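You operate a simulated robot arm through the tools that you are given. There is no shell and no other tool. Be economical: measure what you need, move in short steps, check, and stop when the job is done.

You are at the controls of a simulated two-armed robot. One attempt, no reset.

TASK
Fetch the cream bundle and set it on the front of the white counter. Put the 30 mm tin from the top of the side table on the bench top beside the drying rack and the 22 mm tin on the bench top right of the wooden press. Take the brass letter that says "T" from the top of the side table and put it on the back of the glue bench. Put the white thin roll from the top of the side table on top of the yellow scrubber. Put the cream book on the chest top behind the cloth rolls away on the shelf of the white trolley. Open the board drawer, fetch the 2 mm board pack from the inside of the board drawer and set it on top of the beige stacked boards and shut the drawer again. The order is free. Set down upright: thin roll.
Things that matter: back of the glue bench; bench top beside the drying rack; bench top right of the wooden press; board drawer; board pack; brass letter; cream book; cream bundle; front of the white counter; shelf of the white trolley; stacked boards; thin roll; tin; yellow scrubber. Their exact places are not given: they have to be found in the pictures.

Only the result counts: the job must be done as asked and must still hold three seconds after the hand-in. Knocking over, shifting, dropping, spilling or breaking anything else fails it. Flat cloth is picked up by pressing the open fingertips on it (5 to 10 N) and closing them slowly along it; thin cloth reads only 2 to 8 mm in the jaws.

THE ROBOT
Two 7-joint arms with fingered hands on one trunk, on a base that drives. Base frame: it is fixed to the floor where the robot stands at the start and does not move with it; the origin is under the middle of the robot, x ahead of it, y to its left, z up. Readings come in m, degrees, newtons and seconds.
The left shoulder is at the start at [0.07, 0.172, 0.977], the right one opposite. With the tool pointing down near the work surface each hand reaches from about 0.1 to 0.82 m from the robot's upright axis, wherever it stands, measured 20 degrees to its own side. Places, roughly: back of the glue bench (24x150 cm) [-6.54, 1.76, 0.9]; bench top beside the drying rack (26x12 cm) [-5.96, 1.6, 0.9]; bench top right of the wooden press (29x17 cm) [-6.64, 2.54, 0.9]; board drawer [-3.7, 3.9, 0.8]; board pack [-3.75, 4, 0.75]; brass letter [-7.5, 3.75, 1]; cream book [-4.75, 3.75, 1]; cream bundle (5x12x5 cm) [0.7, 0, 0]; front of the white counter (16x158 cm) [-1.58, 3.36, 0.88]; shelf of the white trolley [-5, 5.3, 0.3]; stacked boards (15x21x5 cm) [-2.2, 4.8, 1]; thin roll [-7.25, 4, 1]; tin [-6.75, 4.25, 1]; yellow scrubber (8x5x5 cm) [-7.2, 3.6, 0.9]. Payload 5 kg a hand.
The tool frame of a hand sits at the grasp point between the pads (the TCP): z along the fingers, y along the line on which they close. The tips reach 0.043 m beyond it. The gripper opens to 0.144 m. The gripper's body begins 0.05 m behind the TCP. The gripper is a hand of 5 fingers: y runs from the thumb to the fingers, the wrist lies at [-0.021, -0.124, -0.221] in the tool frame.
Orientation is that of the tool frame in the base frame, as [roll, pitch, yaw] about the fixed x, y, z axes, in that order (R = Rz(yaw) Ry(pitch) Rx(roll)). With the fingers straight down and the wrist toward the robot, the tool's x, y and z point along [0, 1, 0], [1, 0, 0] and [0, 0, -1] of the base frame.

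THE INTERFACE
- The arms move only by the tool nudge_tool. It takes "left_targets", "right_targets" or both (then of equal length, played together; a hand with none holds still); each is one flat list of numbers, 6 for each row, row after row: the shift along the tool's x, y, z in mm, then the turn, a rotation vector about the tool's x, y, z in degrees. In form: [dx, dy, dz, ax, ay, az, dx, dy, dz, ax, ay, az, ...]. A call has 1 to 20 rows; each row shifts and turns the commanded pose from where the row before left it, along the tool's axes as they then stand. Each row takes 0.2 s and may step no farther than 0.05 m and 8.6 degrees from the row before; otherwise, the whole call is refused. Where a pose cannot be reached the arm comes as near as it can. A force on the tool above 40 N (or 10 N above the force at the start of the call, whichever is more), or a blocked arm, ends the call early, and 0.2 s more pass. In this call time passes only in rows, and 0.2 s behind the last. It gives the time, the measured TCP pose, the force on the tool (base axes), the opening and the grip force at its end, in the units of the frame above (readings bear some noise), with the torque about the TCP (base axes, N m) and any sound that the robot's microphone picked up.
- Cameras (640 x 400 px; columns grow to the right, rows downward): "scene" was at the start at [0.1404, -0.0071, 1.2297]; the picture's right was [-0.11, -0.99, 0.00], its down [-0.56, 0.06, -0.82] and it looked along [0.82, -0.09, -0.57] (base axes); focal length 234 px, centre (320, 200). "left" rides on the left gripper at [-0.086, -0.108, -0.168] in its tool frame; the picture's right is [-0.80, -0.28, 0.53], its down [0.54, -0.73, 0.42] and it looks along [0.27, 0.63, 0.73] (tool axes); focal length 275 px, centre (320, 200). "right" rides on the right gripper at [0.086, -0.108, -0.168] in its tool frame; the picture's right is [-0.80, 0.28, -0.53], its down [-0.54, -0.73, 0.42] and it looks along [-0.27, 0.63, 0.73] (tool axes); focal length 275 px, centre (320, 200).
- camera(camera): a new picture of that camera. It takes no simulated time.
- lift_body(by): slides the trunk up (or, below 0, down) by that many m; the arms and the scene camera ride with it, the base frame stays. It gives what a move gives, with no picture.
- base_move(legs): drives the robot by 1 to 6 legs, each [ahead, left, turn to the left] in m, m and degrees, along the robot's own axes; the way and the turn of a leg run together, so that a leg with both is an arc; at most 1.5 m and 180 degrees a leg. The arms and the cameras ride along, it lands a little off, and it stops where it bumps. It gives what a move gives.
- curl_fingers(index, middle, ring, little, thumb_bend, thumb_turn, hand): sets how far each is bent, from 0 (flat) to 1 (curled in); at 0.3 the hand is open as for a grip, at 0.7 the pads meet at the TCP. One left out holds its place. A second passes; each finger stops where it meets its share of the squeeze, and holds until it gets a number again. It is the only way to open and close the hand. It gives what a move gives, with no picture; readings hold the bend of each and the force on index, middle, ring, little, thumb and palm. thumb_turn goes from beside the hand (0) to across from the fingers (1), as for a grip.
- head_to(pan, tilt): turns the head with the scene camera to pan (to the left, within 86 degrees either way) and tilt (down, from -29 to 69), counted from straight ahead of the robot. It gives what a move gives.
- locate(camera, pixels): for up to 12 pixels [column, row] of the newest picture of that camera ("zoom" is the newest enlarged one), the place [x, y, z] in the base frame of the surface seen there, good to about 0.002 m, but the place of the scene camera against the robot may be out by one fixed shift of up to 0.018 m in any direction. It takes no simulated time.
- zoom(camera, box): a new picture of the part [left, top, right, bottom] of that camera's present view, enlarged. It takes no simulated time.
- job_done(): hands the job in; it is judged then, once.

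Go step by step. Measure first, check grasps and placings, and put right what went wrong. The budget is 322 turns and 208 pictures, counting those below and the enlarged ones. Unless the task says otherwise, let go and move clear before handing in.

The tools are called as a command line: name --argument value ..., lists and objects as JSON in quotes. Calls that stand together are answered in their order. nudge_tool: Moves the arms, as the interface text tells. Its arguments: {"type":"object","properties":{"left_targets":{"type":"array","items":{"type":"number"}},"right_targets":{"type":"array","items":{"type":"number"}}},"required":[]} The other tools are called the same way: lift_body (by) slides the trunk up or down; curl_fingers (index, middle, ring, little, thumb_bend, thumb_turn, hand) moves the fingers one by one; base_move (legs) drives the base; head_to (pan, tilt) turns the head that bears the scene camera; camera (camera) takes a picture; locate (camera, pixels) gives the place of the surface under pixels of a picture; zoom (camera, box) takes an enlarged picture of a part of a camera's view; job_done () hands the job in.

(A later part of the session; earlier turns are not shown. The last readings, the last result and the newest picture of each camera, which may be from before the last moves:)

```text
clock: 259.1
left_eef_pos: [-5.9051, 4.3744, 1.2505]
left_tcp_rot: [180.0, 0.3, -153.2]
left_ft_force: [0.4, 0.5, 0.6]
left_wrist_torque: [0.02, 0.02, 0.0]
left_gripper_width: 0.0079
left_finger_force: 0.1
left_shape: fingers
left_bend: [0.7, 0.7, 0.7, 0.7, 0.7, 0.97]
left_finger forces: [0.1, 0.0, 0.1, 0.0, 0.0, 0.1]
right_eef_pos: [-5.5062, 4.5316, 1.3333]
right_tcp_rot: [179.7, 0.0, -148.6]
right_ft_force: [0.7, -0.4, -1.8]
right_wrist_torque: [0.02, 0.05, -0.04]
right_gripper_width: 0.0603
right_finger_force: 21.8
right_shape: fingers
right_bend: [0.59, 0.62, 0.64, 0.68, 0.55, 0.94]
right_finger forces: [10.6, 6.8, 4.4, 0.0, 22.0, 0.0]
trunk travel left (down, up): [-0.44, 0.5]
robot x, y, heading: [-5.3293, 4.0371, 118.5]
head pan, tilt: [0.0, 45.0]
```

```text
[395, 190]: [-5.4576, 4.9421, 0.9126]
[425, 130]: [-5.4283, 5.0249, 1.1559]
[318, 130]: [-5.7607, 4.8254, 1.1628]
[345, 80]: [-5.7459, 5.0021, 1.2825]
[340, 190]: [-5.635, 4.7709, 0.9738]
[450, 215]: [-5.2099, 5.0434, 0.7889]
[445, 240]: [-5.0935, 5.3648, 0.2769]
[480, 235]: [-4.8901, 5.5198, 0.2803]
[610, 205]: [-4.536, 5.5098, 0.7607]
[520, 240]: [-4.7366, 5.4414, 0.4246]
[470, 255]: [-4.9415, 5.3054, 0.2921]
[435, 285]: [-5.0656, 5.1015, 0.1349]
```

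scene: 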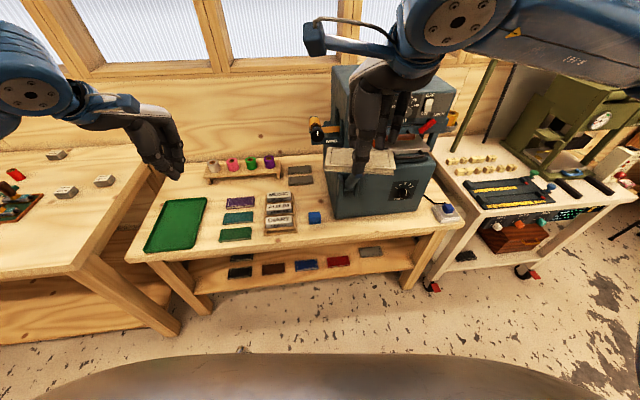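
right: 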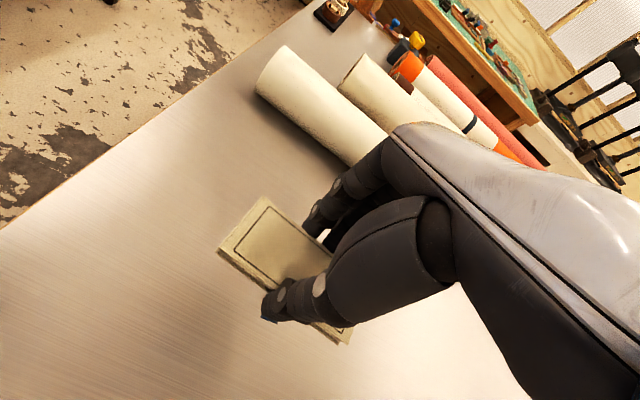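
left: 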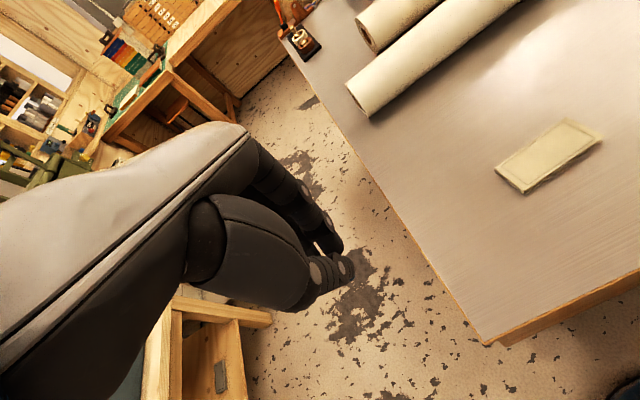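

Machine front is at u≈7.17. Raise 0.12 m, go 0.1 m ahead straightening the heading, and sidestep right.

lift_body --by 0.12

base_move --legs '[[0.09, 0.05, 7.5], [0, -0.9, 0]]'

camera --camera "scene"

```text
clock: 260.6
left_eef_pos: [-5.9059, 4.3742, 1.3696]
left_tcp_rot: [179.9, 0.3, -153.3]
left_ft_force: [-0.7, 0.6, -0.9]
left_wrist_torque: [0.01, 0.04, -0.03]
left_gripper_width: 0.0076
left_finger_force: 0.0
left_shape: fingers
left_bend: [0.7, 0.7, 0.7, 0.7, 0.7, 0.97]
left_finger forces: [0.1, 0.0, 0.1, 0.0, 0.0, 0.0]
right_eef_pos: [-5.5061, 4.5312, 1.4532]
right_tcp_rot: [179.7, 0.0, -148.7]
right_ft_force: [0.0, -0.6, -0.7]
right_wrist_torque: [-0.02, 0.01, 0.03]
right_gripper_width: 0.0602
right_finger_force: 21.5
right_shape: fingers
right_bend: [0.59, 0.62, 0.64, 0.68, 0.55, 0.94]
right_finger forces: [10.5, 6.7, 4.4, 0.0, 22.0, 0.0]
trunk travel left (down, up): [-0.56, 0.38]
robot x, y, heading: [-5.3258, 4.0398, 119.0]
head pan, tilt: [0.0, 45.0]
```

```text
clock: 266.1
left_eef_pos: [-5.3072, 4.8742, 1.3691]
left_tcp_rot: [-179.9, 0.4, -145.6]
left_ft_force: [0.7, -0.5, -0.6]
left_wrist_torque: [0.02, -0.01, 0.0]
left_gripper_width: 0.0077
left_finger_force: 0.1
left_shape: fingers
left_bend: [0.7, 0.7, 0.7, 0.7, 0.7, 0.97]
left_finger forces: [0.0, 0.0, 0.0, 0.1, 0.0, 0.1]
right_eef_pos: [-4.9333, 5.0832, 1.4542]
right_tcp_rot: [179.7, 0.1, -141.0]
right_ft_force: [-0.3, -0.2, -1.2]
right_wrist_torque: [0.03, -0.01, -0.02]
right_gripper_width: 0.06
right_finger_force: 22.0
right_shape: fingers
right_bend: [0.59, 0.62, 0.64, 0.68, 0.55, 0.94]
right_finger forces: [10.6, 6.7, 4.5, 0.0, 21.9, 0.0]
trunk travel left (down, up): [-0.56, 0.38]
robot x, y, heading: [-4.6932, 4.622, 126.4]
head pan, tilt: [0.0, 45.0]
```

```text
110 pictures are left
```

scene: 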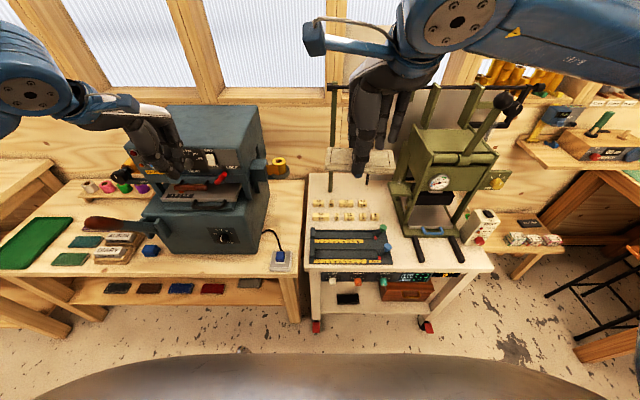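

I'm in front of the trolley. Retract both hands behind the trolley front line, lower the trunk, and look at the shelf with the right hand camera.

nudge_tool --left_targets '[0, -40, 0, 0, 0, 0, 0, -40, 0, 0, 0, 0, 0, -40, 0, 0, 0, 0, 0, -30, 0, 0, 0, 0]' --right_targets '[0, -40, 0, 0, 0, 0, 0, -40, 0, 0, 0, 0, 0, -40, 0, 0, 0, 0, 0, -10, 0, 0, 0, 4]'

lift_body --by -0.46

camera --camera "right"

camera --camera "scene"

```text
clock: 267.1
left_eef_pos: [-5.27, 4.7749, 1.3943]
left_tcp_rot: [-179.9, 0.5, -145.7]
left_ft_force: [-0.5, -0.7, 0.0]
left_wrist_torque: [0.03, 0.01, 0.0]
left_gripper_width: 0.0075
left_finger_force: 0.0
left_shape: fingers
left_bend: [0.7, 0.7, 0.7, 0.7, 0.7, 0.97]
left_finger forces: [0.1, 0.1, 0.2, 0.0, 0.1, 0.0]
left hand out of reach, approached as far as the arm can: row 2, 3, 4
right_eef_pos: [-4.8692, 4.9855, 1.4689]
right_tcp_rot: [179.8, 0.1, -145.1]
right_ft_force: [0.2, 0.1, -0.8]
right_wrist_torque: [0.08, 0.0, -0.01]
right_gripper_width: 0.0603
right_finger_force: 21.9
right_shape: fingers
right_bend: [0.59, 0.62, 0.64, 0.68, 0.55, 0.94]
right_finger forces: [10.5, 6.7, 4.4, 0.1, 22.0, 0.0]
right hand out of reach, approached as far as the arm can: row 3, 4
trunk travel left (down, up): [-0.56, 0.38]
robot x, y, heading: [-4.6944, 4.6194, 126.1]
head pan, tilt: [0.0, 45.0]
```

```text
refused: -0.46 is not a number from -0.4 to 0.4
```

```text
109 pictures are left
```

right: 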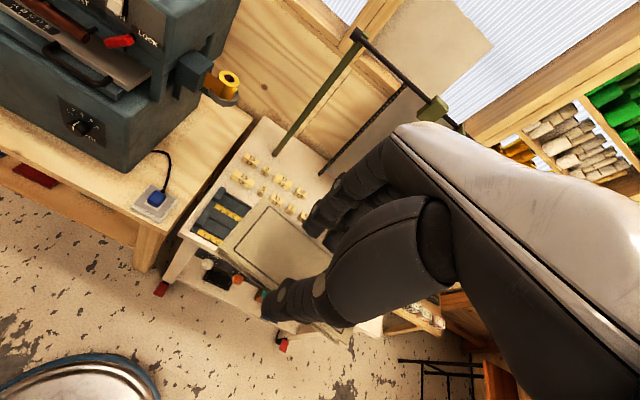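

```text
108 pictures are left
```

scene: 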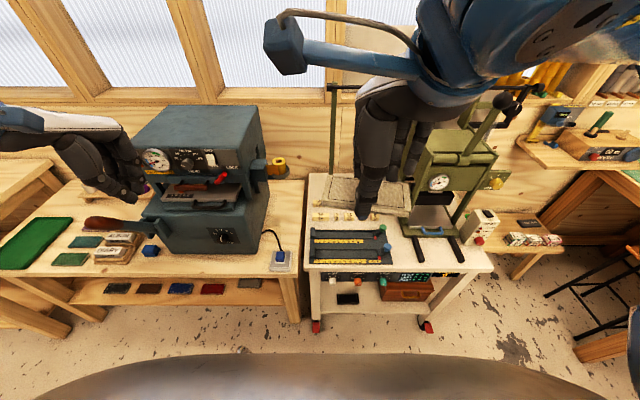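

lift_body --by -0.4

locate --camera "scene" --pixels '[[312, 270], [490, 268], [345, 298], [400, 290], [315, 325], [425, 325], [330, 310], [375, 310], [300, 250], [440, 300]]'

camera --camera "right"

```text
clock: 270.9
left_eef_pos: [-5.2703, 4.7756, 0.9956]
left_tcp_rot: [-179.9, 0.4, -145.6]
left_ft_force: [-0.1, 0.6, 0.6]
left_wrist_torque: [-0.01, 0.01, 0.01]
left_gripper_width: 0.0077
left_finger_force: 0.0
left_shape: fingers
left_bend: [0.7, 0.7, 0.7, 0.7, 0.7, 0.97]
left_finger forces: [0.0, 0.0, 0.1, 0.0, 0.1, 0.0]
right_eef_pos: [-4.8685, 4.9891, 1.0698]
right_tcp_rot: [179.9, 0.1, -145.1]
right_ft_force: [0.4, -0.1, -1.2]
right_wrist_torque: [0.0, 0.0, 0.01]
right_gripper_width: 0.0601
right_finger_force: 22.4
right_shape: fingers
right_bend: [0.59, 0.62, 0.64, 0.68, 0.55, 0.94]
right_finger forces: [10.5, 6.6, 4.4, 0.0, 22.1, 0.0]
trunk travel left (down, up): [-0.16, 0.78]
robot x, y, heading: [-4.691, 4.6227, 126.1]
head pan, tilt: [0.0, 45.0]
```

```text
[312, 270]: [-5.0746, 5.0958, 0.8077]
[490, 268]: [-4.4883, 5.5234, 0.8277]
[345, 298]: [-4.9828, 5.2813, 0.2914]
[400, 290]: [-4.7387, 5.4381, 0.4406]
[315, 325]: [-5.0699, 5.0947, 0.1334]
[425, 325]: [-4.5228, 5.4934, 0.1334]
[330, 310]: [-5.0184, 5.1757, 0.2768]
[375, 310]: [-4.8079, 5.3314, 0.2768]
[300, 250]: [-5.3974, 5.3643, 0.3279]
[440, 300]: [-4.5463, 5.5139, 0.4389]
```

```text
107 pictures are left
```

right: 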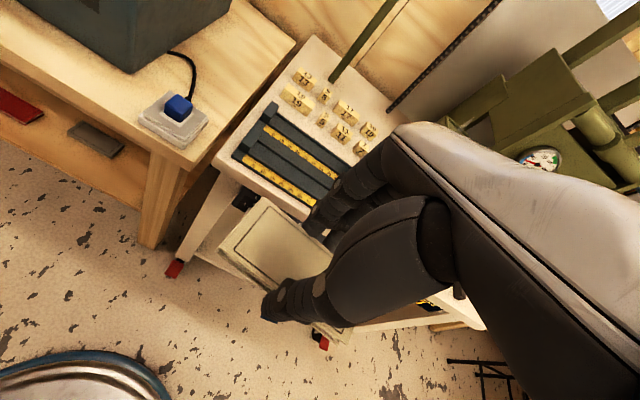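

The trolley front is at u≈7.106, shelf top z≈0.26. Lower the right hand in front of it to see into the shelf.

nudge_tool --right_targets '[-8, -5, 45, 0, 0, 0, -8, -5, 45, 0, 0, 0, -8, 0, 45, 0, 0, 0, -8, 0, 45, 0, 0, 0, -8, 0, 45, 0, 0, 0, -8, 0, 45, 0, 0, 0, -8, 0, 45, 0, 0, 0, 0, 0, 45, 0, 0, 0, 0, 0, 45, 0, 0, 0, 0, 0, 45, 0, 0, 0]'

camera --camera "right"

head_to --pan -10 --tilt 50

camera --camera "scene"

```text
clock: 273.1
left_eef_pos: [-5.2702, 4.7765, 0.9948]
left_tcp_rot: [-179.9, 0.4, -145.6]
left_ft_force: [-0.2, 0.5, -0.3]
left_wrist_torque: [-0.05, -0.01, 0.02]
left_gripper_width: 0.0074
left_finger_force: 0.0
left_shape: fingers
left_bend: [0.7, 0.7, 0.7, 0.7, 0.7, 0.97]
left_finger forces: [0.0, 0.0, 0.0, 0.0, 0.0, 0.1]
right_eef_pos: [-4.9344, 5.0557, 0.6753]
right_tcp_rot: [179.9, 0.2, -145.1]
right_ft_force: [0.1, -0.2, -1.4]
right_wrist_torque: [0.02, -0.04, 0.01]
right_gripper_width: 0.0602
right_finger_force: 21.1
right_shape: fingers
right_bend: [0.59, 0.62, 0.64, 0.68, 0.55, 0.94]
right_finger forces: [10.5, 6.5, 4.4, 0.0, 21.5, 0.1]
right hand out of reach, approached as far as the arm can: row 1, 2, 3, 4, 5, 6, 7
trunk travel left (down, up): [-0.16, 0.78]
robot x, y, heading: [-4.6956, 4.6208, 126.2]
head pan, tilt: [0.0, 45.0]
```

```text
106 pictures are left
```

right: 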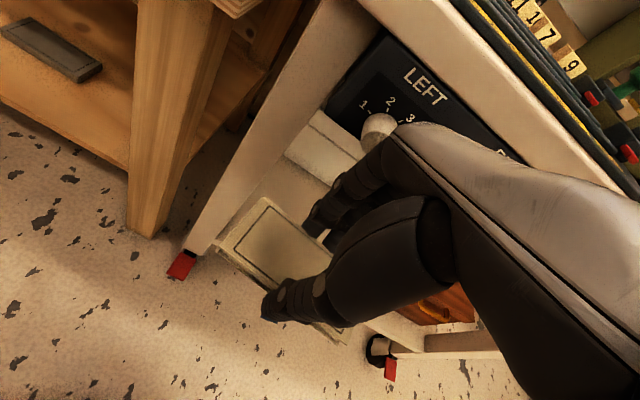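

```text
clock: 273.8
left_eef_pos: [-5.2702, 4.7766, 0.9944]
left_tcp_rot: [-179.8, 0.4, -145.6]
left_ft_force: [0.4, -0.1, -0.1]
left_wrist_torque: [0.0, 0.02, 0.01]
left_gripper_width: 0.0079
left_finger_force: 0.0
left_shape: fingers
left_bend: [0.7, 0.7, 0.7, 0.7, 0.7, 0.97]
left_finger forces: [0.0, 0.0, 0.0, 0.0, 0.0, 0.1]
right_eef_pos: [-4.9358, 5.0547, 0.6761]
right_tcp_rot: [179.9, 0.2, -145.1]
right_ft_force: [-0.2, -0.2, -1.2]
right_wrist_torque: [-0.01, -0.01, -0.05]
right_gripper_width: 0.0598
right_finger_force: 21.3
right_shape: fingers
right_bend: [0.59, 0.62, 0.64, 0.68, 0.55, 0.94]
right_finger forces: [10.4, 6.4, 4.4, 0.0, 21.5, 0.0]
trunk travel left (down, up): [-0.16, 0.78]
robot x, y, heading: [-4.6899, 4.6185, 126.2]
head pan, tilt: [-10.0, 50.0]
```

```text
105 pictures are left
```

scene: 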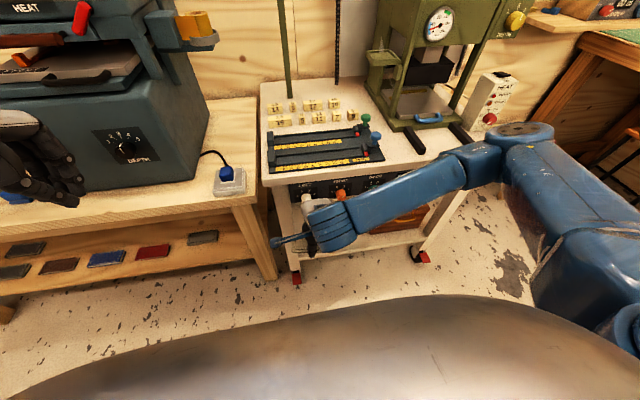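

zoom --camera "right" --box '[180, 60, 480, 380]'

locate --camera "right" --pixels '[[345, 120], [395, 50], [330, 110], [375, 130], [310, 150], [330, 130], [270, 190], [205, 250], [240, 205], [430, 325], [440, 305], [330, 175]]'

```text
1.25 times, centred on (330, 220) of right
```

zoom: 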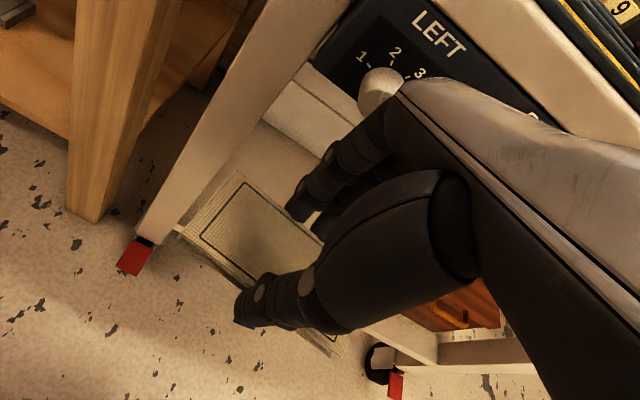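

```text
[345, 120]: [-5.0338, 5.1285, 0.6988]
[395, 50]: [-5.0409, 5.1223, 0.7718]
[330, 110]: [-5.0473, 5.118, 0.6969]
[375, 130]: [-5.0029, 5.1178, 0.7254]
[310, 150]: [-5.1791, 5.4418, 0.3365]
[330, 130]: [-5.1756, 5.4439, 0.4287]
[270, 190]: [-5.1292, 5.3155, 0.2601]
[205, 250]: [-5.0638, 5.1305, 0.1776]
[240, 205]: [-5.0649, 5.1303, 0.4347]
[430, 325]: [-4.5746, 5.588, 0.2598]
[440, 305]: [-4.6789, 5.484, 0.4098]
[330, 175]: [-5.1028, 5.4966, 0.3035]
```

The opening is z 0.26–0.68 with ~0.3 m free depth in front of the white boxes. Lower the trunk fully and look at the shelf level.

lift_body --by -0.16

nudge_tool --right_targets '[-20, 0, 20, 0, 0, 0, -20, 0, 20, 0, 0, 0, -20, 0, 20, 0, 0, 0, -20, 0, 20, 0, 0, 0]'

camera --camera "right"

camera --camera "scene"

```text
clock: 275.7
left_eef_pos: [-5.2694, 4.776, 0.8348]
left_tcp_rot: [-179.9, 0.5, -145.6]
left_ft_force: [-0.1, -0.2, -0.3]
left_wrist_torque: [0.02, -0.02, -0.02]
left_gripper_width: 0.0073
left_finger_force: 0.0
left_shape: fingers
left_bend: [0.7, 0.7, 0.7, 0.7, 0.7, 0.97]
left_finger forces: [0.1, 0.0, 0.1, 0.0, 0.1, 0.1]
right_eef_pos: [-4.9352, 5.0538, 0.5161]
right_tcp_rot: [179.9, 0.1, -145.0]
right_ft_force: [0.1, 0.3, -0.5]
right_wrist_torque: [0.02, -0.01, -0.02]
right_gripper_width: 0.0598
right_finger_force: 21.5
right_shape: fingers
right_bend: [0.59, 0.62, 0.64, 0.68, 0.55, 0.94]
right_finger forces: [10.5, 6.3, 4.4, 0.0, 21.5, 0.0]
trunk travel left (down, up): [0.0, 0.94]
robot x, y, heading: [-4.6902, 4.619, 126.2]
head pan, tilt: [-10.0, 50.0]
```

```text
clock: 276.7
left_eef_pos: [-5.2693, 4.7755, 0.8359]
left_tcp_rot: [-179.9, 0.4, -145.6]
left_ft_force: [-0.1, 0.2, 0.2]
left_wrist_torque: [0.02, 0.0, 0.01]
left_gripper_width: 0.0075
left_finger_force: 0.1
left_shape: fingers
left_bend: [0.7, 0.7, 0.7, 0.7, 0.7, 0.97]
left_finger forces: [0.0, 0.0, 0.0, 0.0, 0.0, 0.0]
right_eef_pos: [-4.8686, 5.1007, 0.4361]
right_tcp_rot: [179.8, 0.1, -145.1]
right_ft_force: [0.0, 0.6, -1.2]
right_wrist_torque: [0.0, -0.03, -0.03]
right_gripper_width: 0.0601
right_finger_force: 21.6
right_shape: fingers
right_bend: [0.59, 0.62, 0.64, 0.68, 0.55, 0.94]
right_finger forces: [10.5, 6.4, 4.3, 0.0, 21.4, 0.1]
trunk travel left (down, up): [0.0, 0.94]
robot x, y, heading: [-4.6884, 4.62, 126.1]
head pan, tilt: [-10.0, 50.0]
```

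```text
103 pictures are left
```

right: 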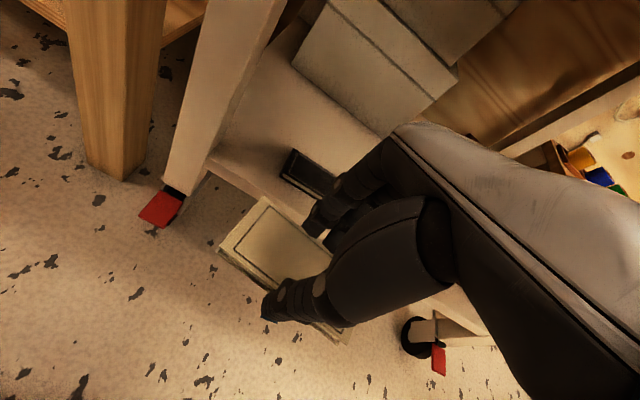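

```text
102 pictures are left
```

scene: 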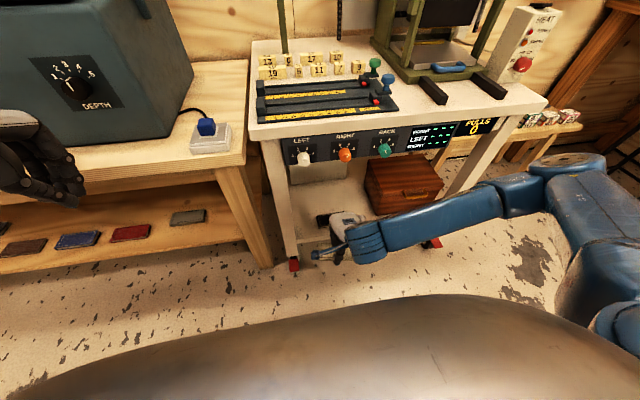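

locate --camera "right" --pixels '[[292, 150], [335, 182], [281, 178], [215, 160], [260, 165], [250, 190], [300, 60], [385, 130], [290, 110], [240, 120], [320, 200], [355, 145]]'

```text
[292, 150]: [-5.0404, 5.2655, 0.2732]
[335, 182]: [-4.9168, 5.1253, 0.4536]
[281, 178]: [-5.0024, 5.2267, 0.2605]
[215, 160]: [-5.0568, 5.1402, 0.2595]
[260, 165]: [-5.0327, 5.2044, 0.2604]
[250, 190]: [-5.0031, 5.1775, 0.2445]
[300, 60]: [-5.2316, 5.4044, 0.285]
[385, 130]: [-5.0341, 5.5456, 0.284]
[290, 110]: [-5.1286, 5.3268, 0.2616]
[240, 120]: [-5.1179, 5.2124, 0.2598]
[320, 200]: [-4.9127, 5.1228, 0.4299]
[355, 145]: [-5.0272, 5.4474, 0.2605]
```

locate --camera "scene" --pixels '[[525, 190], [500, 210], [430, 215], [365, 240], [570, 165], [620, 330], [315, 168], [415, 155], [440, 240]]'

```text
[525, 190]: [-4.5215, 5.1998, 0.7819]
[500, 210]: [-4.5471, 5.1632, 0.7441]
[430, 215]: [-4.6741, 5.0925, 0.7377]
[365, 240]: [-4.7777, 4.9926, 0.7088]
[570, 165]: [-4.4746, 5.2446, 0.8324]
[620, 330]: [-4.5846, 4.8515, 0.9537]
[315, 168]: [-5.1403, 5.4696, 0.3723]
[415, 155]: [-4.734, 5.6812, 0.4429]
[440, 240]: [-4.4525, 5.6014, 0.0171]
```

Free zone: u 7.24–7.44, v 0.70–1.06. Lower to z 0.345 and move straight in, a bit at a time.

nudge_tool --right_targets '[0, 0, 45, 0, 0, 0, 0, 0, 45, 0, 0, 0, 0, 35, 0, 0, 0, 0, 0, 35, 0, 0, 0, 0, 0, 35, 0, 0, 0, 0, 0, 35, 0, 0, 0, 0, 0, 30, 0, 0, 0, 0]'

camera --camera "right"

camera --camera "scene"

```text
clock: 278.3
left_eef_pos: [-5.2699, 4.7759, 0.8343]
left_tcp_rot: [-179.9, 0.4, -145.6]
left_ft_force: [-0.4, 0.4, 0.4]
left_wrist_torque: [0.04, 0.0, 0.0]
left_gripper_width: 0.0076
left_finger_force: 0.1
left_shape: fingers
left_bend: [0.7, 0.7, 0.7, 0.7, 0.7, 0.97]
left_finger forces: [0.0, 0.0, 0.0, 0.0, 0.0, 0.0]
right_eef_pos: [-4.9756, 5.2386, 0.3525]
right_tcp_rot: [179.9, 0.0, -145.1]
right_ft_force: [0.4, 0.2, -0.8]
right_wrist_torque: [0.02, 0.01, -0.01]
right_gripper_width: 0.0599
right_finger_force: 21.8
right_shape: fingers
right_bend: [0.59, 0.62, 0.65, 0.68, 0.55, 0.94]
right_finger forces: [10.6, 6.3, 4.4, 0.0, 21.7, 0.1]
right hand out of reach, approached as far as the arm can: row 2
trunk travel left (down, up): [0.0, 0.94]
robot x, y, heading: [-4.6925, 4.6207, 126.1]
head pan, tilt: [-10.0, 50.0]
```

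```text
101 pictures are left
```

right: 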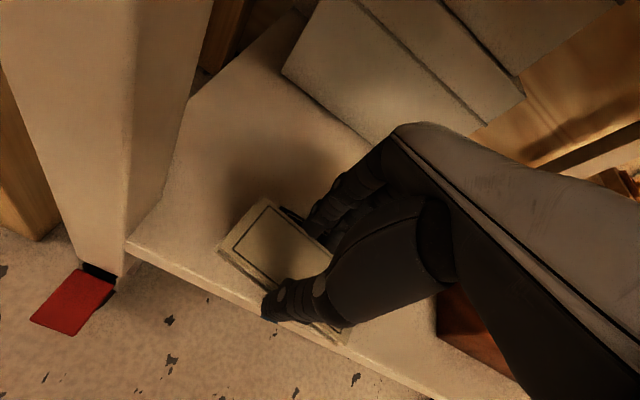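

```text
100 pictures are left
```

scene: 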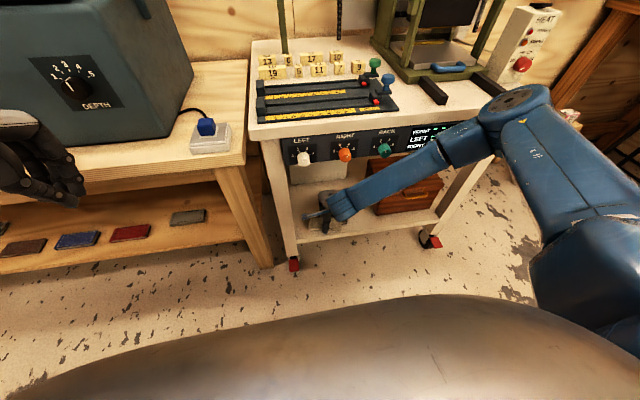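

locate --camera "scene" --pixels '[[340, 203], [370, 190], [400, 170], [440, 150], [475, 140], [515, 100], [490, 125], [345, 190]]'

```text
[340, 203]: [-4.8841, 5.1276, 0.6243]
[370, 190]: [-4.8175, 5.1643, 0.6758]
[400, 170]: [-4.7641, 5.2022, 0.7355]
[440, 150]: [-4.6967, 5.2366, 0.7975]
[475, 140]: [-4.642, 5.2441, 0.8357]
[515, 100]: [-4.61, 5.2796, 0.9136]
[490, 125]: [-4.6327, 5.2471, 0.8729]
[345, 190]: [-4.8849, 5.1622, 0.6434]
```

The forearm would run into the control panel if pushed deeper. Back the hand out, raise the left hand, and turn the robot 40° right so the arm reaches in straighter.

nudge_tool --right_targets '[0, -30, 0, 0, 0, 0, 0, -35, 0, 0, 0, 0, 0, -35, 0, 0, 0, 0, 0, -35, -10, 0, 0, 0, 0, -35, -20, 0, 0, 0, 0, -10, -40, 0, 0, 0, 0, 0, -40, 0, 0, 0]' --left_targets '[0, 0, -45, 0, 0, 0, 0, 0, -45, 0, 0, 0, 0, 0, -45, 0, 0, 0, 0, 0, -45, 0, 0, 0, 0, 0, -45, 0, 0, 0, 0, 0, -45, 0, 0, 0, 0, 0, -45, 0, 0, 0]'

base_move --legs '[[0, 0, -40]]'

head_to --pan 35 --tilt 45

camera --camera "scene"

camera --camera "right"

```text
clock: 279.9
left_eef_pos: [-5.2736, 4.7777, 1.1463]
left_tcp_rot: [-179.2, 0.5, -145.6]
left_ft_force: [4.0, -6.3, 11.4]
left_wrist_torque: [0.48, 0.54, 0.15]
left_gripper_width: 0.0079
left_finger_force: 0.0
left_shape: fingers
left_bend: [0.7, 0.7, 0.7, 0.7, 0.7, 0.97]
left_finger forces: [0.0, 0.0, 0.1, 0.1, 0.0, 0.1]
right_eef_pos: [-4.8732, 5.0918, 0.462]
right_tcp_rot: [179.9, 0.1, -145.1]
right_ft_force: [-1.1, 0.0, -2.1]
right_wrist_torque: [-0.04, -0.05, 0.02]
right_gripper_width: 0.0599
right_finger_force: 21.7
right_shape: fingers
right_bend: [0.59, 0.62, 0.65, 0.68, 0.55, 0.94]
right_finger forces: [10.9, 6.2, 4.3, 0.0, 21.6, 0.1]
trunk travel left (down, up): [0.0, 0.94]
robot x, y, heading: [-4.6871, 4.6159, 126.3]
head pan, tilt: [-10.0, 50.0]
```

```text
clock: 282.1
left_eef_pos: [-5.0344, 5.1145, 1.1507]
left_tcp_rot: [-180.0, 0.4, 174.1]
left_ft_force: [0.2, 1.2, 0.3]
left_wrist_torque: [-0.01, 0.01, -0.03]
left_gripper_width: 0.0076
left_finger_force: 0.0
left_shape: fingers
left_bend: [0.7, 0.7, 0.7, 0.7, 0.7, 0.97]
left_finger forces: [0.0, 0.0, 0.1, 0.0, 0.1, 0.1]
right_eef_pos: [-4.5276, 5.0973, 0.4626]
right_tcp_rot: [179.8, 0.1, 174.8]
right_ft_force: [0.2, -0.6, -0.6]
right_wrist_torque: [-0.02, 0.01, 0.01]
right_gripper_width: 0.0598
right_finger_force: 21.5
right_shape: fingers
right_bend: [0.59, 0.62, 0.65, 0.68, 0.55, 0.94]
right_finger forces: [10.8, 6.2, 4.3, 0.0, 21.6, 0.0]
trunk travel left (down, up): [0.0, 0.94]
robot x, y, heading: [-4.6897, 4.6181, 85.9]
head pan, tilt: [-10.0, 50.0]
```

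```text
clock: 283.2
left_eef_pos: [-5.0339, 5.1136, 1.1507]
left_tcp_rot: [-179.8, 0.3, 174.2]
left_ft_force: [0.4, -0.2, 0.2]
left_wrist_torque: [0.03, -0.03, 0.0]
left_gripper_width: 0.0074
left_finger_force: 0.0
left_shape: fingers
left_bend: [0.7, 0.7, 0.7, 0.7, 0.7, 0.97]
left_finger forces: [0.1, 0.0, 0.0, 0.0, 0.1, 0.1]
right_eef_pos: [-4.527, 5.0964, 0.4621]
right_tcp_rot: [179.8, 0.1, 174.8]
right_ft_force: [0.7, -0.5, -1.5]
right_wrist_torque: [0.0, 0.01, 0.02]
right_gripper_width: 0.0599
right_finger_force: 21.2
right_shape: fingers
right_bend: [0.59, 0.62, 0.65, 0.68, 0.55, 0.94]
right_finger forces: [10.9, 6.3, 4.3, 0.1, 21.6, 0.1]
trunk travel left (down, up): [0.0, 0.94]
robot x, y, heading: [-4.6961, 4.6159, 85.9]
head pan, tilt: [35.0, 45.0]
```

```text
99 pictures are left
```

scene: 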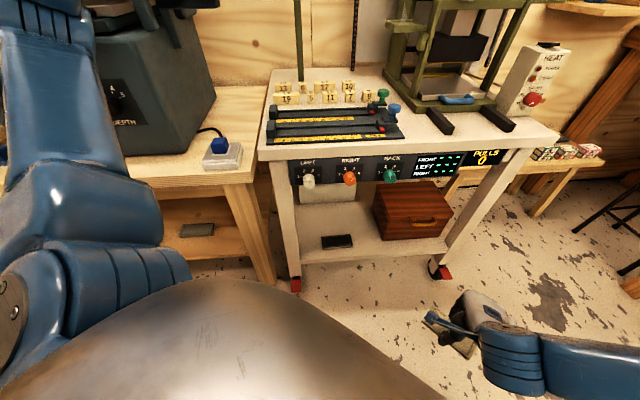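

```text
98 pictures are left
```

right: 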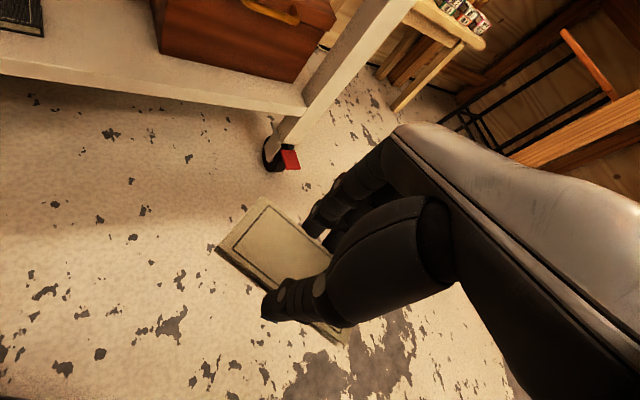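

zoom --camera "scene" --box '[270, 150, 470, 290]'

locate --camera "zoom" --pixels '[[165, 277], [265, 275], [262, 303], [168, 310], [335, 200], [370, 295], [300, 320], [300, 260], [110, 180], [280, 150], [560, 270], [120, 330]]'

```text
2.86 times, centred on (370, 220) of scene
```

zoom: 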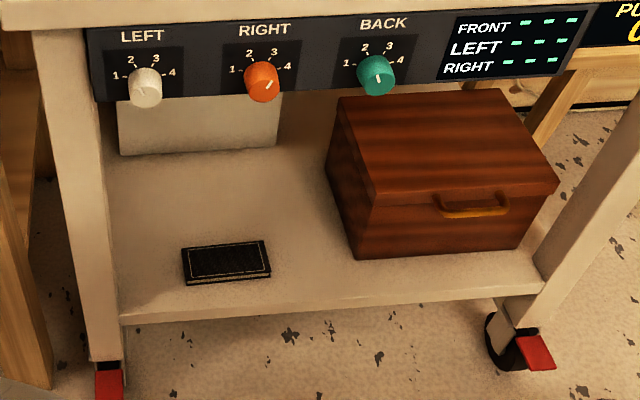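

```text
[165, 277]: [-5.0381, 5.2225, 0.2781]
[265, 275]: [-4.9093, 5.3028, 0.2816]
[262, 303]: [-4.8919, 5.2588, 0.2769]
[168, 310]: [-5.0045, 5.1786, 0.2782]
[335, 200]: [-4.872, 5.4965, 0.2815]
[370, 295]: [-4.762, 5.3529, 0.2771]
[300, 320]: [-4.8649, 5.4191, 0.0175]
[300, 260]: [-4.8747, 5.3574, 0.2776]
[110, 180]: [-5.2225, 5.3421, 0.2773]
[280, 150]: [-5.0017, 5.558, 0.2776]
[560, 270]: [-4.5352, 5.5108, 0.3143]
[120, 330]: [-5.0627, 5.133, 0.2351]
```

Clear view: free spot behind/right of the dark book at u≈7.285, v≈0.815. Step 6 cm closer, square the hand to the trolley, align and lower.

base_move --legs '[[0.046, 0.039, 0]]'

nudge_tool --right_targets '[0, 0, 0, 0, 0, -8.2, 0, 0, 0, 0, 0, -8.2, 0, 0, 0, 0, 0, -8.2, 0, 0, 0, 0, 0, -8.2, 0, 0, 0, 0, 0, -8.2, 30, 0, 20, 0, 0, 0, 30, 0, 25, 0, 0, 0, 30, 0, 25, 0, 0, 0, 30, 0, 25, 0, 0, 0, 30, 0, 22, 0, 0, 0]'

camera --camera "scene"

camera --camera "right"

```text
clock: 284.2
left_eef_pos: [-5.0548, 5.1416, 1.1621]
left_tcp_rot: [179.6, -0.7, 174.7]
left_ft_force: [1.3, 0.6, 0.2]
left_wrist_torque: [0.02, 0.04, 0.02]
left_gripper_width: 0.0079
left_finger_force: 0.0
left_shape: fingers
left_bend: [0.7, 0.7, 0.7, 0.7, 0.7, 0.98]
left_finger forces: [0.0, 0.1, 0.0, 0.0, 0.0, 0.1]
right_eef_pos: [-4.5591, 5.1387, 0.465]
right_tcp_rot: [179.2, -1.0, 175.4]
right_ft_force: [0.9, 0.6, -1.9]
right_wrist_torque: [-0.03, -0.03, 0.0]
right_gripper_width: 0.0597
right_finger_force: 22.0
right_shape: fingers
right_bend: [0.59, 0.62, 0.65, 0.68, 0.55, 0.94]
right_finger forces: [10.8, 6.2, 4.3, 0.0, 21.5, 0.1]
trunk travel left (down, up): [0.0, 0.94]
robot x, y, heading: [-4.7232, 4.6659, 86.5]
head pan, tilt: [35.0, 45.0]
```

```text
clock: 286.4
left_eef_pos: [-5.0552, 5.142, 1.1605]
left_tcp_rot: [179.5, -0.7, 174.7]
left_ft_force: [-0.3, 0.7, 1.2]
left_wrist_torque: [-0.03, -0.05, -0.03]
left_gripper_width: 0.0077
left_finger_force: 0.1
left_shape: fingers
left_bend: [0.7, 0.7, 0.7, 0.7, 0.7, 0.98]
left_finger forces: [0.1, 0.0, 0.0, 0.0, 0.1, 0.0]
right_eef_pos: [-4.6306, 5.1047, 0.4085]
right_tcp_rot: [177.2, 1.3, -143.8]
right_ft_force: [1.5, -3.8, -5.0]
right_wrist_torque: [0.25, 0.2, -0.08]
right_gripper_width: 0.0599
right_finger_force: 21.5
right_shape: fingers
right_bend: [0.59, 0.62, 0.65, 0.68, 0.55, 0.94]
right_finger forces: [11.1, 6.0, 4.1, 0.1, 21.8, 0.0]
right hand out of reach, approached as far as the arm can: row 9, 10
trunk travel left (down, up): [0.0, 0.94]
robot x, y, heading: [-4.7309, 4.664, 86.5]
head pan, tilt: [35.0, 45.0]
```

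```text
96 pictures are left
```

scene: 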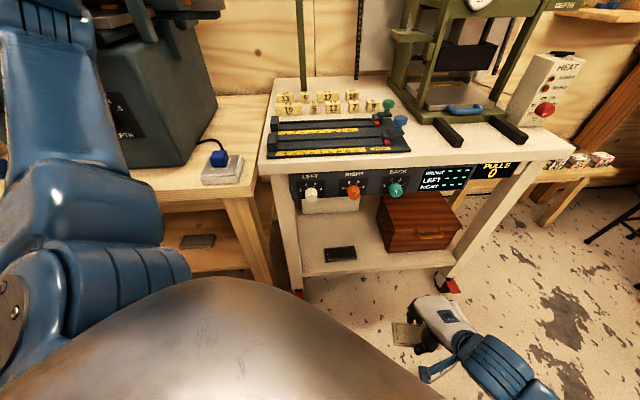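

```text
95 pictures are left
```

right: 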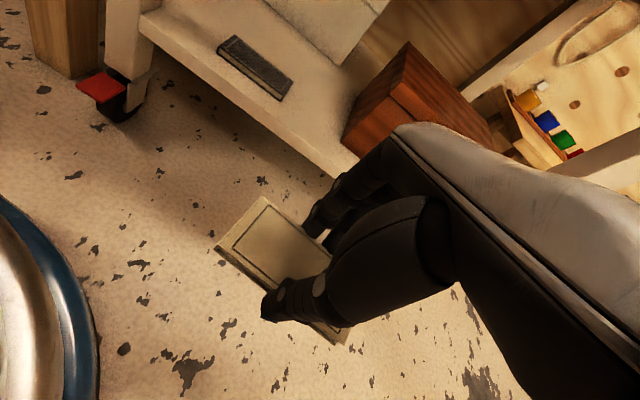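

A slight tilt appeared after the base step — probably the left arm touches the blue machine. Measure it.

locate --camera "scene" --pixels '[[60, 180], [100, 230], [40, 100], [70, 60], [100, 290], [150, 90], [120, 30], [200, 10], [20, 30], [85, 10], [160, 170], [150, 210]]'

head_to --pan 75 --tilt 20

camera --camera "scene"

```text
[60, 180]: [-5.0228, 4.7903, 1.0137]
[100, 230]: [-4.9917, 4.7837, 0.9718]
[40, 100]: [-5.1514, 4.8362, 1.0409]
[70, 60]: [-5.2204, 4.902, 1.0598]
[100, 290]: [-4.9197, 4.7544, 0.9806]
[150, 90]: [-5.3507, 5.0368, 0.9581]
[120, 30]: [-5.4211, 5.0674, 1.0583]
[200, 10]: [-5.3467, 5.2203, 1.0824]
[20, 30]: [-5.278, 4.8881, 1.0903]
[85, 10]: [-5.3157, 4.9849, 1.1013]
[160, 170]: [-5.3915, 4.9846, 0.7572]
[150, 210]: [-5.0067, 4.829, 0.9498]
```

```text
clock: 287.5
left_eef_pos: [-5.0529, 5.1419, 1.1624]
left_tcp_rot: [179.6, -0.8, 174.7]
left_ft_force: [0.1, -0.1, 0.4]
left_wrist_torque: [0.01, -0.02, -0.01]
left_gripper_width: 0.0077
left_finger_force: 0.0
left_shape: fingers
left_bend: [0.7, 0.7, 0.7, 0.7, 0.7, 0.98]
left_finger forces: [0.0, 0.1, 0.0, 0.0, 0.1, 0.0]
right_eef_pos: [-4.6306, 5.1106, 0.4118]
right_tcp_rot: [176.8, 1.4, -143.6]
right_ft_force: [-0.1, -0.2, -0.8]
right_wrist_torque: [-0.03, 0.04, -0.03]
right_gripper_width: 0.0597
right_finger_force: 20.8
right_shape: fingers
right_bend: [0.59, 0.63, 0.65, 0.68, 0.55, 0.94]
right_finger forces: [11.2, 6.2, 4.1, 0.0, 21.9, 0.0]
trunk travel left (down, up): [0.0, 0.94]
robot x, y, heading: [-4.7251, 4.6618, 86.4]
head pan, tilt: [75.0, 20.0]
```

```text
94 pictures are left
```

scene: 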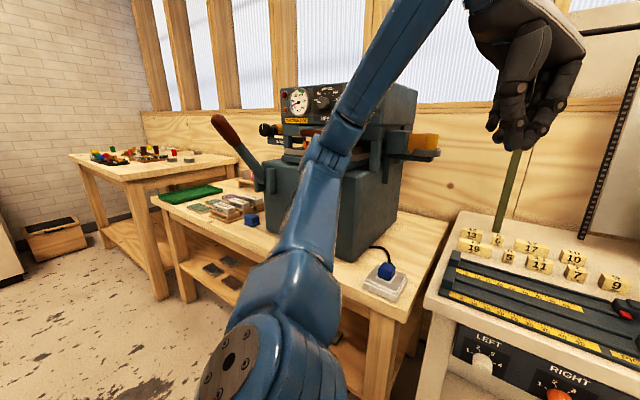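

The left elbow rests against the blue machine. Back off, bring the left hand inward (so its elbow pulls in), and re-check.

base_move --legs '[[-0.05, -0.05, 0]]'

nudge_tool --left_targets '[-40, 0, 0, 0, 0, 0, -40, 0, 0, 0, 0, 0, -40, 0, 0, 0, 0, 0, -40, 0, 0, 0, 0, 0, -40, 0, 0, 0, 0, 0]'

camera --camera "scene"

```text
clock: 288.5
left_eef_pos: [-5.0242, 5.1003, 1.1525]
left_tcp_rot: [180.0, 0.3, 174.7]
left_ft_force: [1.6, -1.9, 0.4]
left_wrist_torque: [0.05, 0.07, 0.01]
left_gripper_width: 0.0078
left_finger_force: 0.0
left_shape: fingers
left_bend: [0.7, 0.7, 0.7, 0.7, 0.7, 0.98]
left_finger forces: [0.0, 0.1, 0.0, 0.1, 0.1, 0.0]
right_eef_pos: [-4.591, 5.0371, 0.3923]
right_tcp_rot: [179.7, 0.1, -143.7]
right_ft_force: [0.0, -0.6, -0.8]
right_wrist_torque: [0.03, 0.07, 0.04]
right_gripper_width: 0.06
right_finger_force: 21.7
right_shape: fingers
right_bend: [0.59, 0.63, 0.65, 0.68, 0.55, 0.94]
right_finger forces: [11.5, 5.9, 4.1, 0.0, 21.7, 0.0]
trunk travel left (down, up): [0.0, 0.94]
robot x, y, heading: [-4.6795, 4.6145, 86.6]
head pan, tilt: [75.0, 20.0]
```

```text
clock: 289.7
left_eef_pos: [-4.8247, 5.083, 1.1528]
left_tcp_rot: [-179.9, 0.2, 174.7]
left_ft_force: [0.5, -0.3, 0.2]
left_wrist_torque: [-0.02, 0.06, 0.02]
left_gripper_width: 0.0078
left_finger_force: 0.2
left_shape: fingers
left_bend: [0.7, 0.7, 0.7, 0.7, 0.7, 0.98]
left_finger forces: [0.0, 0.0, 0.1, 0.0, 0.0, 0.1]
right_eef_pos: [-4.5915, 5.0368, 0.3913]
right_tcp_rot: [179.9, 0.1, -143.6]
right_ft_force: [0.6, 0.6, -0.5]
right_wrist_torque: [0.03, 0.03, 0.02]
right_gripper_width: 0.0601
right_finger_force: 21.2
right_shape: fingers
right_bend: [0.59, 0.63, 0.65, 0.68, 0.55, 0.94]
right_finger forces: [11.5, 5.9, 4.1, 0.0, 21.9, 0.1]
trunk travel left (down, up): [0.0, 0.94]
robot x, y, heading: [-4.6789, 4.6119, 86.5]
head pan, tilt: [75.0, 20.0]
```

```text
93 pictures are left
```

scene: 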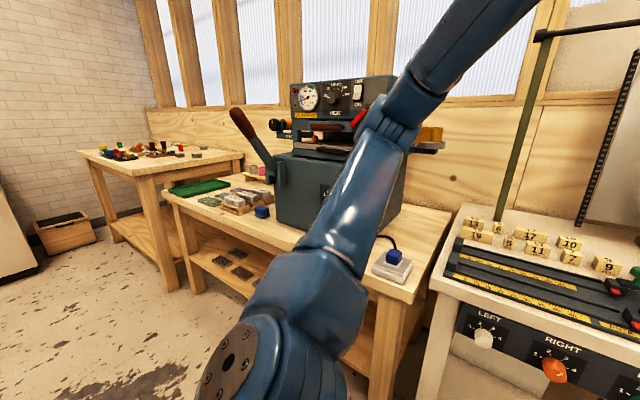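

Level again. Now move the right hand forward toward the opening at z≈0.35, stopping midway to check.

nudge_tool --right_targets '[17, 20, 0, 0, 0, 0, 16, 40, 0, 0, 0, 0, 0, 40, 10, 0, 0, 0, 0, 40, 12, 0, 0, 0, 0, 40, 12, 0, 0, 0, 0, 40, 12, 0, 0, 0, 0, 40, 0, 0, 0, 0, 0, 40, 0, 0, 0, 0, 0, 40, 0, 0, 0, 0]'

head_to --pan 35 --tilt 45

camera --camera "scene"

camera --camera "right"

```text
clock: 291.7
left_eef_pos: [-4.8276, 5.0832, 1.1518]
left_tcp_rot: [-179.8, 0.5, 174.8]
left_ft_force: [1.1, 0.5, 0.1]
left_wrist_torque: [-0.01, -0.01, 0.0]
left_gripper_width: 0.0076
left_finger_force: 0.0
left_shape: fingers
left_bend: [0.7, 0.7, 0.7, 0.7, 0.7, 0.98]
left_finger forces: [0.0, 0.0, 0.1, 0.0, 0.0, 0.0]
right_eef_pos: [-4.8122, 5.2893, 0.345]
right_tcp_rot: [-180.0, 0.2, -143.7]
right_ft_force: [0.0, -0.1, -1.6]
right_wrist_torque: [0.06, 0.06, -0.01]
right_gripper_width: 0.0597
right_finger_force: 21.9
right_shape: fingers
right_bend: [0.59, 0.63, 0.65, 0.68, 0.55, 0.94]
right_finger forces: [11.4, 5.9, 4.0, 0.0, 21.8, 0.0]
right hand out of reach, approached as far as the arm can: row 1
trunk travel left (down, up): [0.0, 0.94]
robot x, y, heading: [-4.6786, 4.611, 86.8]
head pan, tilt: [75.0, 20.0]
```

```text
clock: 292.8
left_eef_pos: [-4.8273, 5.0823, 1.1535]
left_tcp_rot: [-179.9, 0.3, 174.8]
left_ft_force: [0.1, -0.7, -0.4]
left_wrist_torque: [0.06, 0.01, -0.03]
left_gripper_width: 0.0075
left_finger_force: 0.0
left_shape: fingers
left_bend: [0.7, 0.7, 0.7, 0.7, 0.7, 0.98]
left_finger forces: [0.0, 0.1, 0.0, 0.0, 0.1, 0.0]
right_eef_pos: [-4.8099, 5.2887, 0.3446]
right_tcp_rot: [179.9, 0.1, -143.6]
right_ft_force: [-0.1, 0.2, -1.8]
right_wrist_torque: [-0.01, -0.01, 0.0]
right_gripper_width: 0.06
right_finger_force: 22.0
right_shape: fingers
right_bend: [0.59, 0.63, 0.65, 0.68, 0.55, 0.94]
right_finger forces: [11.4, 5.8, 4.0, 0.1, 21.9, 0.1]
trunk travel left (down, up): [0.0, 0.94]
robot x, y, heading: [-4.6832, 4.6085, 86.5]
head pan, tilt: [35.0, 45.0]
```

```text
92 pictures are left
```

scene: 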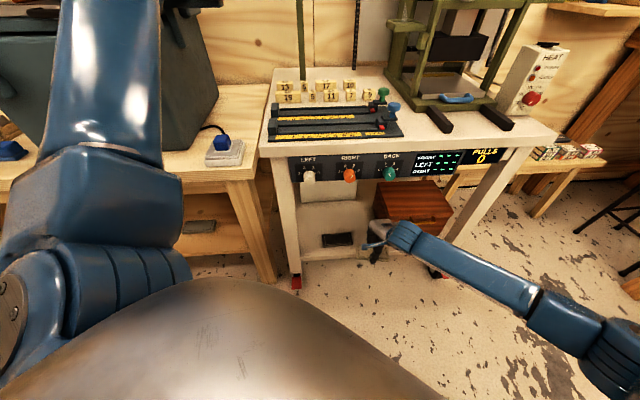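

```text
91 pictures are left
```

right: 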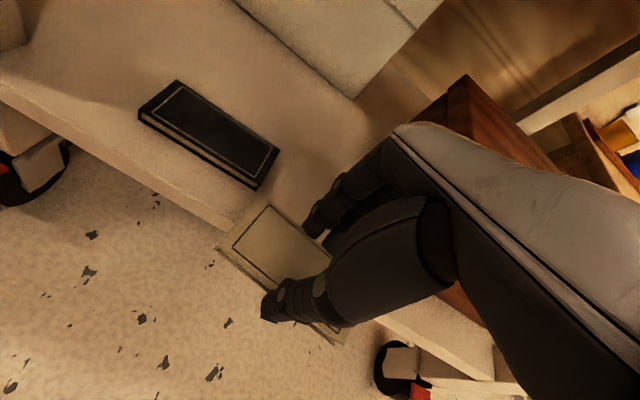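

The arm now comes in straight. Check red box and dark book edges before the last 15 cm.

locate --camera "right" --pixels '[[277, 152], [257, 188], [178, 82], [412, 118], [445, 95], [465, 78], [350, 95], [300, 130], [470, 310], [380, 320]]'

```text
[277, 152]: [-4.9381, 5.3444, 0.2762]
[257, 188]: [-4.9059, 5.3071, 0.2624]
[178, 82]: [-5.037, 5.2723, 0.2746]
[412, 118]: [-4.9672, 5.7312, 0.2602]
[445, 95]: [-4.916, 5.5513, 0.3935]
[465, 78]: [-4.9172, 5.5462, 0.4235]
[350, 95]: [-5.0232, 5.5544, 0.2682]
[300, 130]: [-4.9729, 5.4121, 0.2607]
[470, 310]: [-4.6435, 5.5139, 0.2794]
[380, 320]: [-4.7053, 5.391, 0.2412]
```

Clearances fine (dark book ends u 7.227/v 0.85; red box side v≈0.68). Move in 165 mm.

nudge_tool --right_targets '[0, 40, 0, 0, 0, 0, 0, 40, 0, 0, 0, 0, 0, 30, 0, 0, 0, 0, 0, 30, 0, 0, 0, 0, 0, 25, 0, 0, 0, 0]'

camera --camera "right"

camera --camera "scene"

```text
clock: 293.3
left_eef_pos: [-4.8235, 5.0823, 1.154]
left_tcp_rot: [-179.9, 0.2, 174.6]
left_ft_force: [0.1, 0.4, -0.8]
left_wrist_torque: [-0.04, 0.04, 0.0]
left_gripper_width: 0.0073
left_finger_force: 0.1
left_shape: fingers
left_bend: [0.7, 0.7, 0.7, 0.7, 0.7, 0.98]
left_finger forces: [0.1, 0.1, 0.0, 0.0, 0.1, 0.0]
right_eef_pos: [-4.8317, 5.3201, 0.3416]
right_tcp_rot: [-179.1, -0.1, -144.1]
right_ft_force: [13.3, -25.2, 6.8]
right_wrist_torque: [1.96, 0.45, -1.71]
right_gripper_width: 0.0602
right_finger_force: 35.3
right_shape: fingers
right_bend: [0.59, 0.63, 0.65, 0.69, 0.55, 0.94]
right_finger forces: [11.5, 5.8, 3.9, 27.1, 21.7, 0.0]
trunk travel left (down, up): [0.0, 0.94]
robot x, y, heading: [-4.6783, 4.6092, 86.6]
head pan, tilt: [35.0, 45.0]
stopped in row 2 (right hand): the force on the tool passed its limit at 142 N (the readings are from after the stop); the commanded pose is now the measured one
```

```text
90 pictures are left
```

right: 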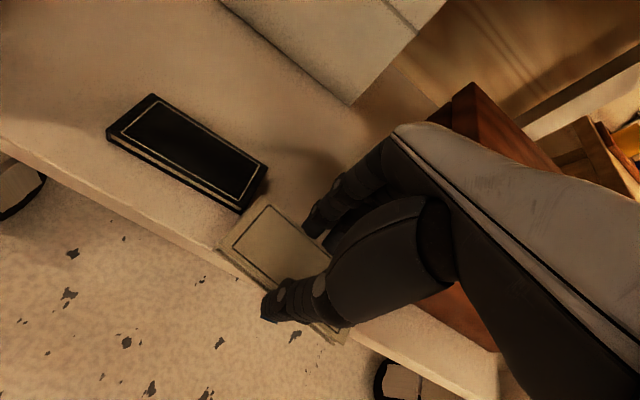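

```text
89 pictures are left
```

scene: 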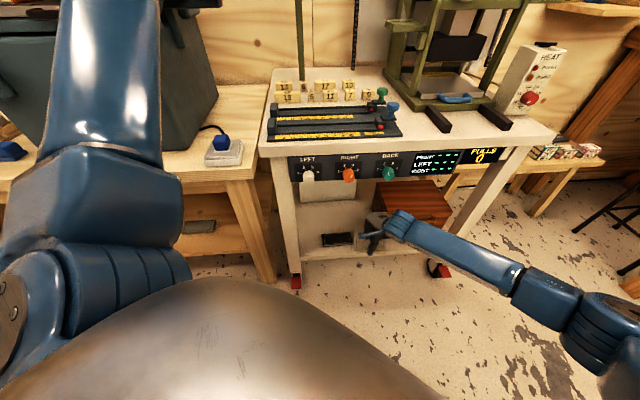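

The little finger hit the red box. Back off immediately and check the box.

nudge_tool --right_targets '[0, -40, 0, 0, 0, 0, 0, -40, 0, 0, 0, 0, 40, -40, 0, 0, 0, 0, 40, -20, 0, 0, 0, 0]'

zoom --camera "scene" --box '[270, 150, 470, 290]'

locate --camera "zoom" --pixels '[[300, 130], [340, 190], [355, 235], [320, 150], [345, 110], [400, 200], [430, 240], [500, 200]]'

```text
refused: row 3 steps farther than a row can; nothing moved
```

```text
2.86 times, centred on (370, 220) of scene
```

zoom: 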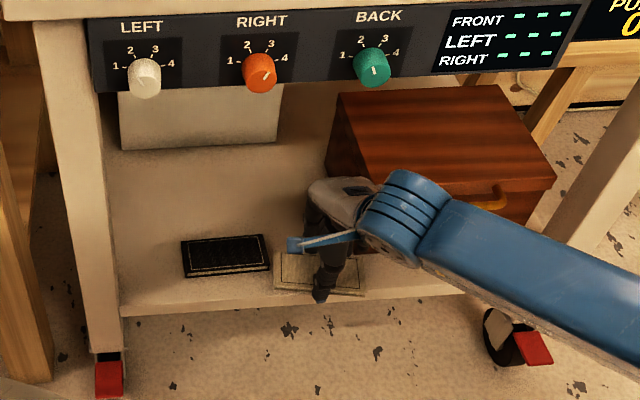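

```text
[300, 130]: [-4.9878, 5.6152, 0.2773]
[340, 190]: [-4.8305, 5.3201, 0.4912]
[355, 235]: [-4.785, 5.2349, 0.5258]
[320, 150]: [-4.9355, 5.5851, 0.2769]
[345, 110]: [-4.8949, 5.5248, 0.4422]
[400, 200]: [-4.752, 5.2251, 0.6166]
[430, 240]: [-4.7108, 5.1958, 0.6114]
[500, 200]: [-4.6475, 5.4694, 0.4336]
```

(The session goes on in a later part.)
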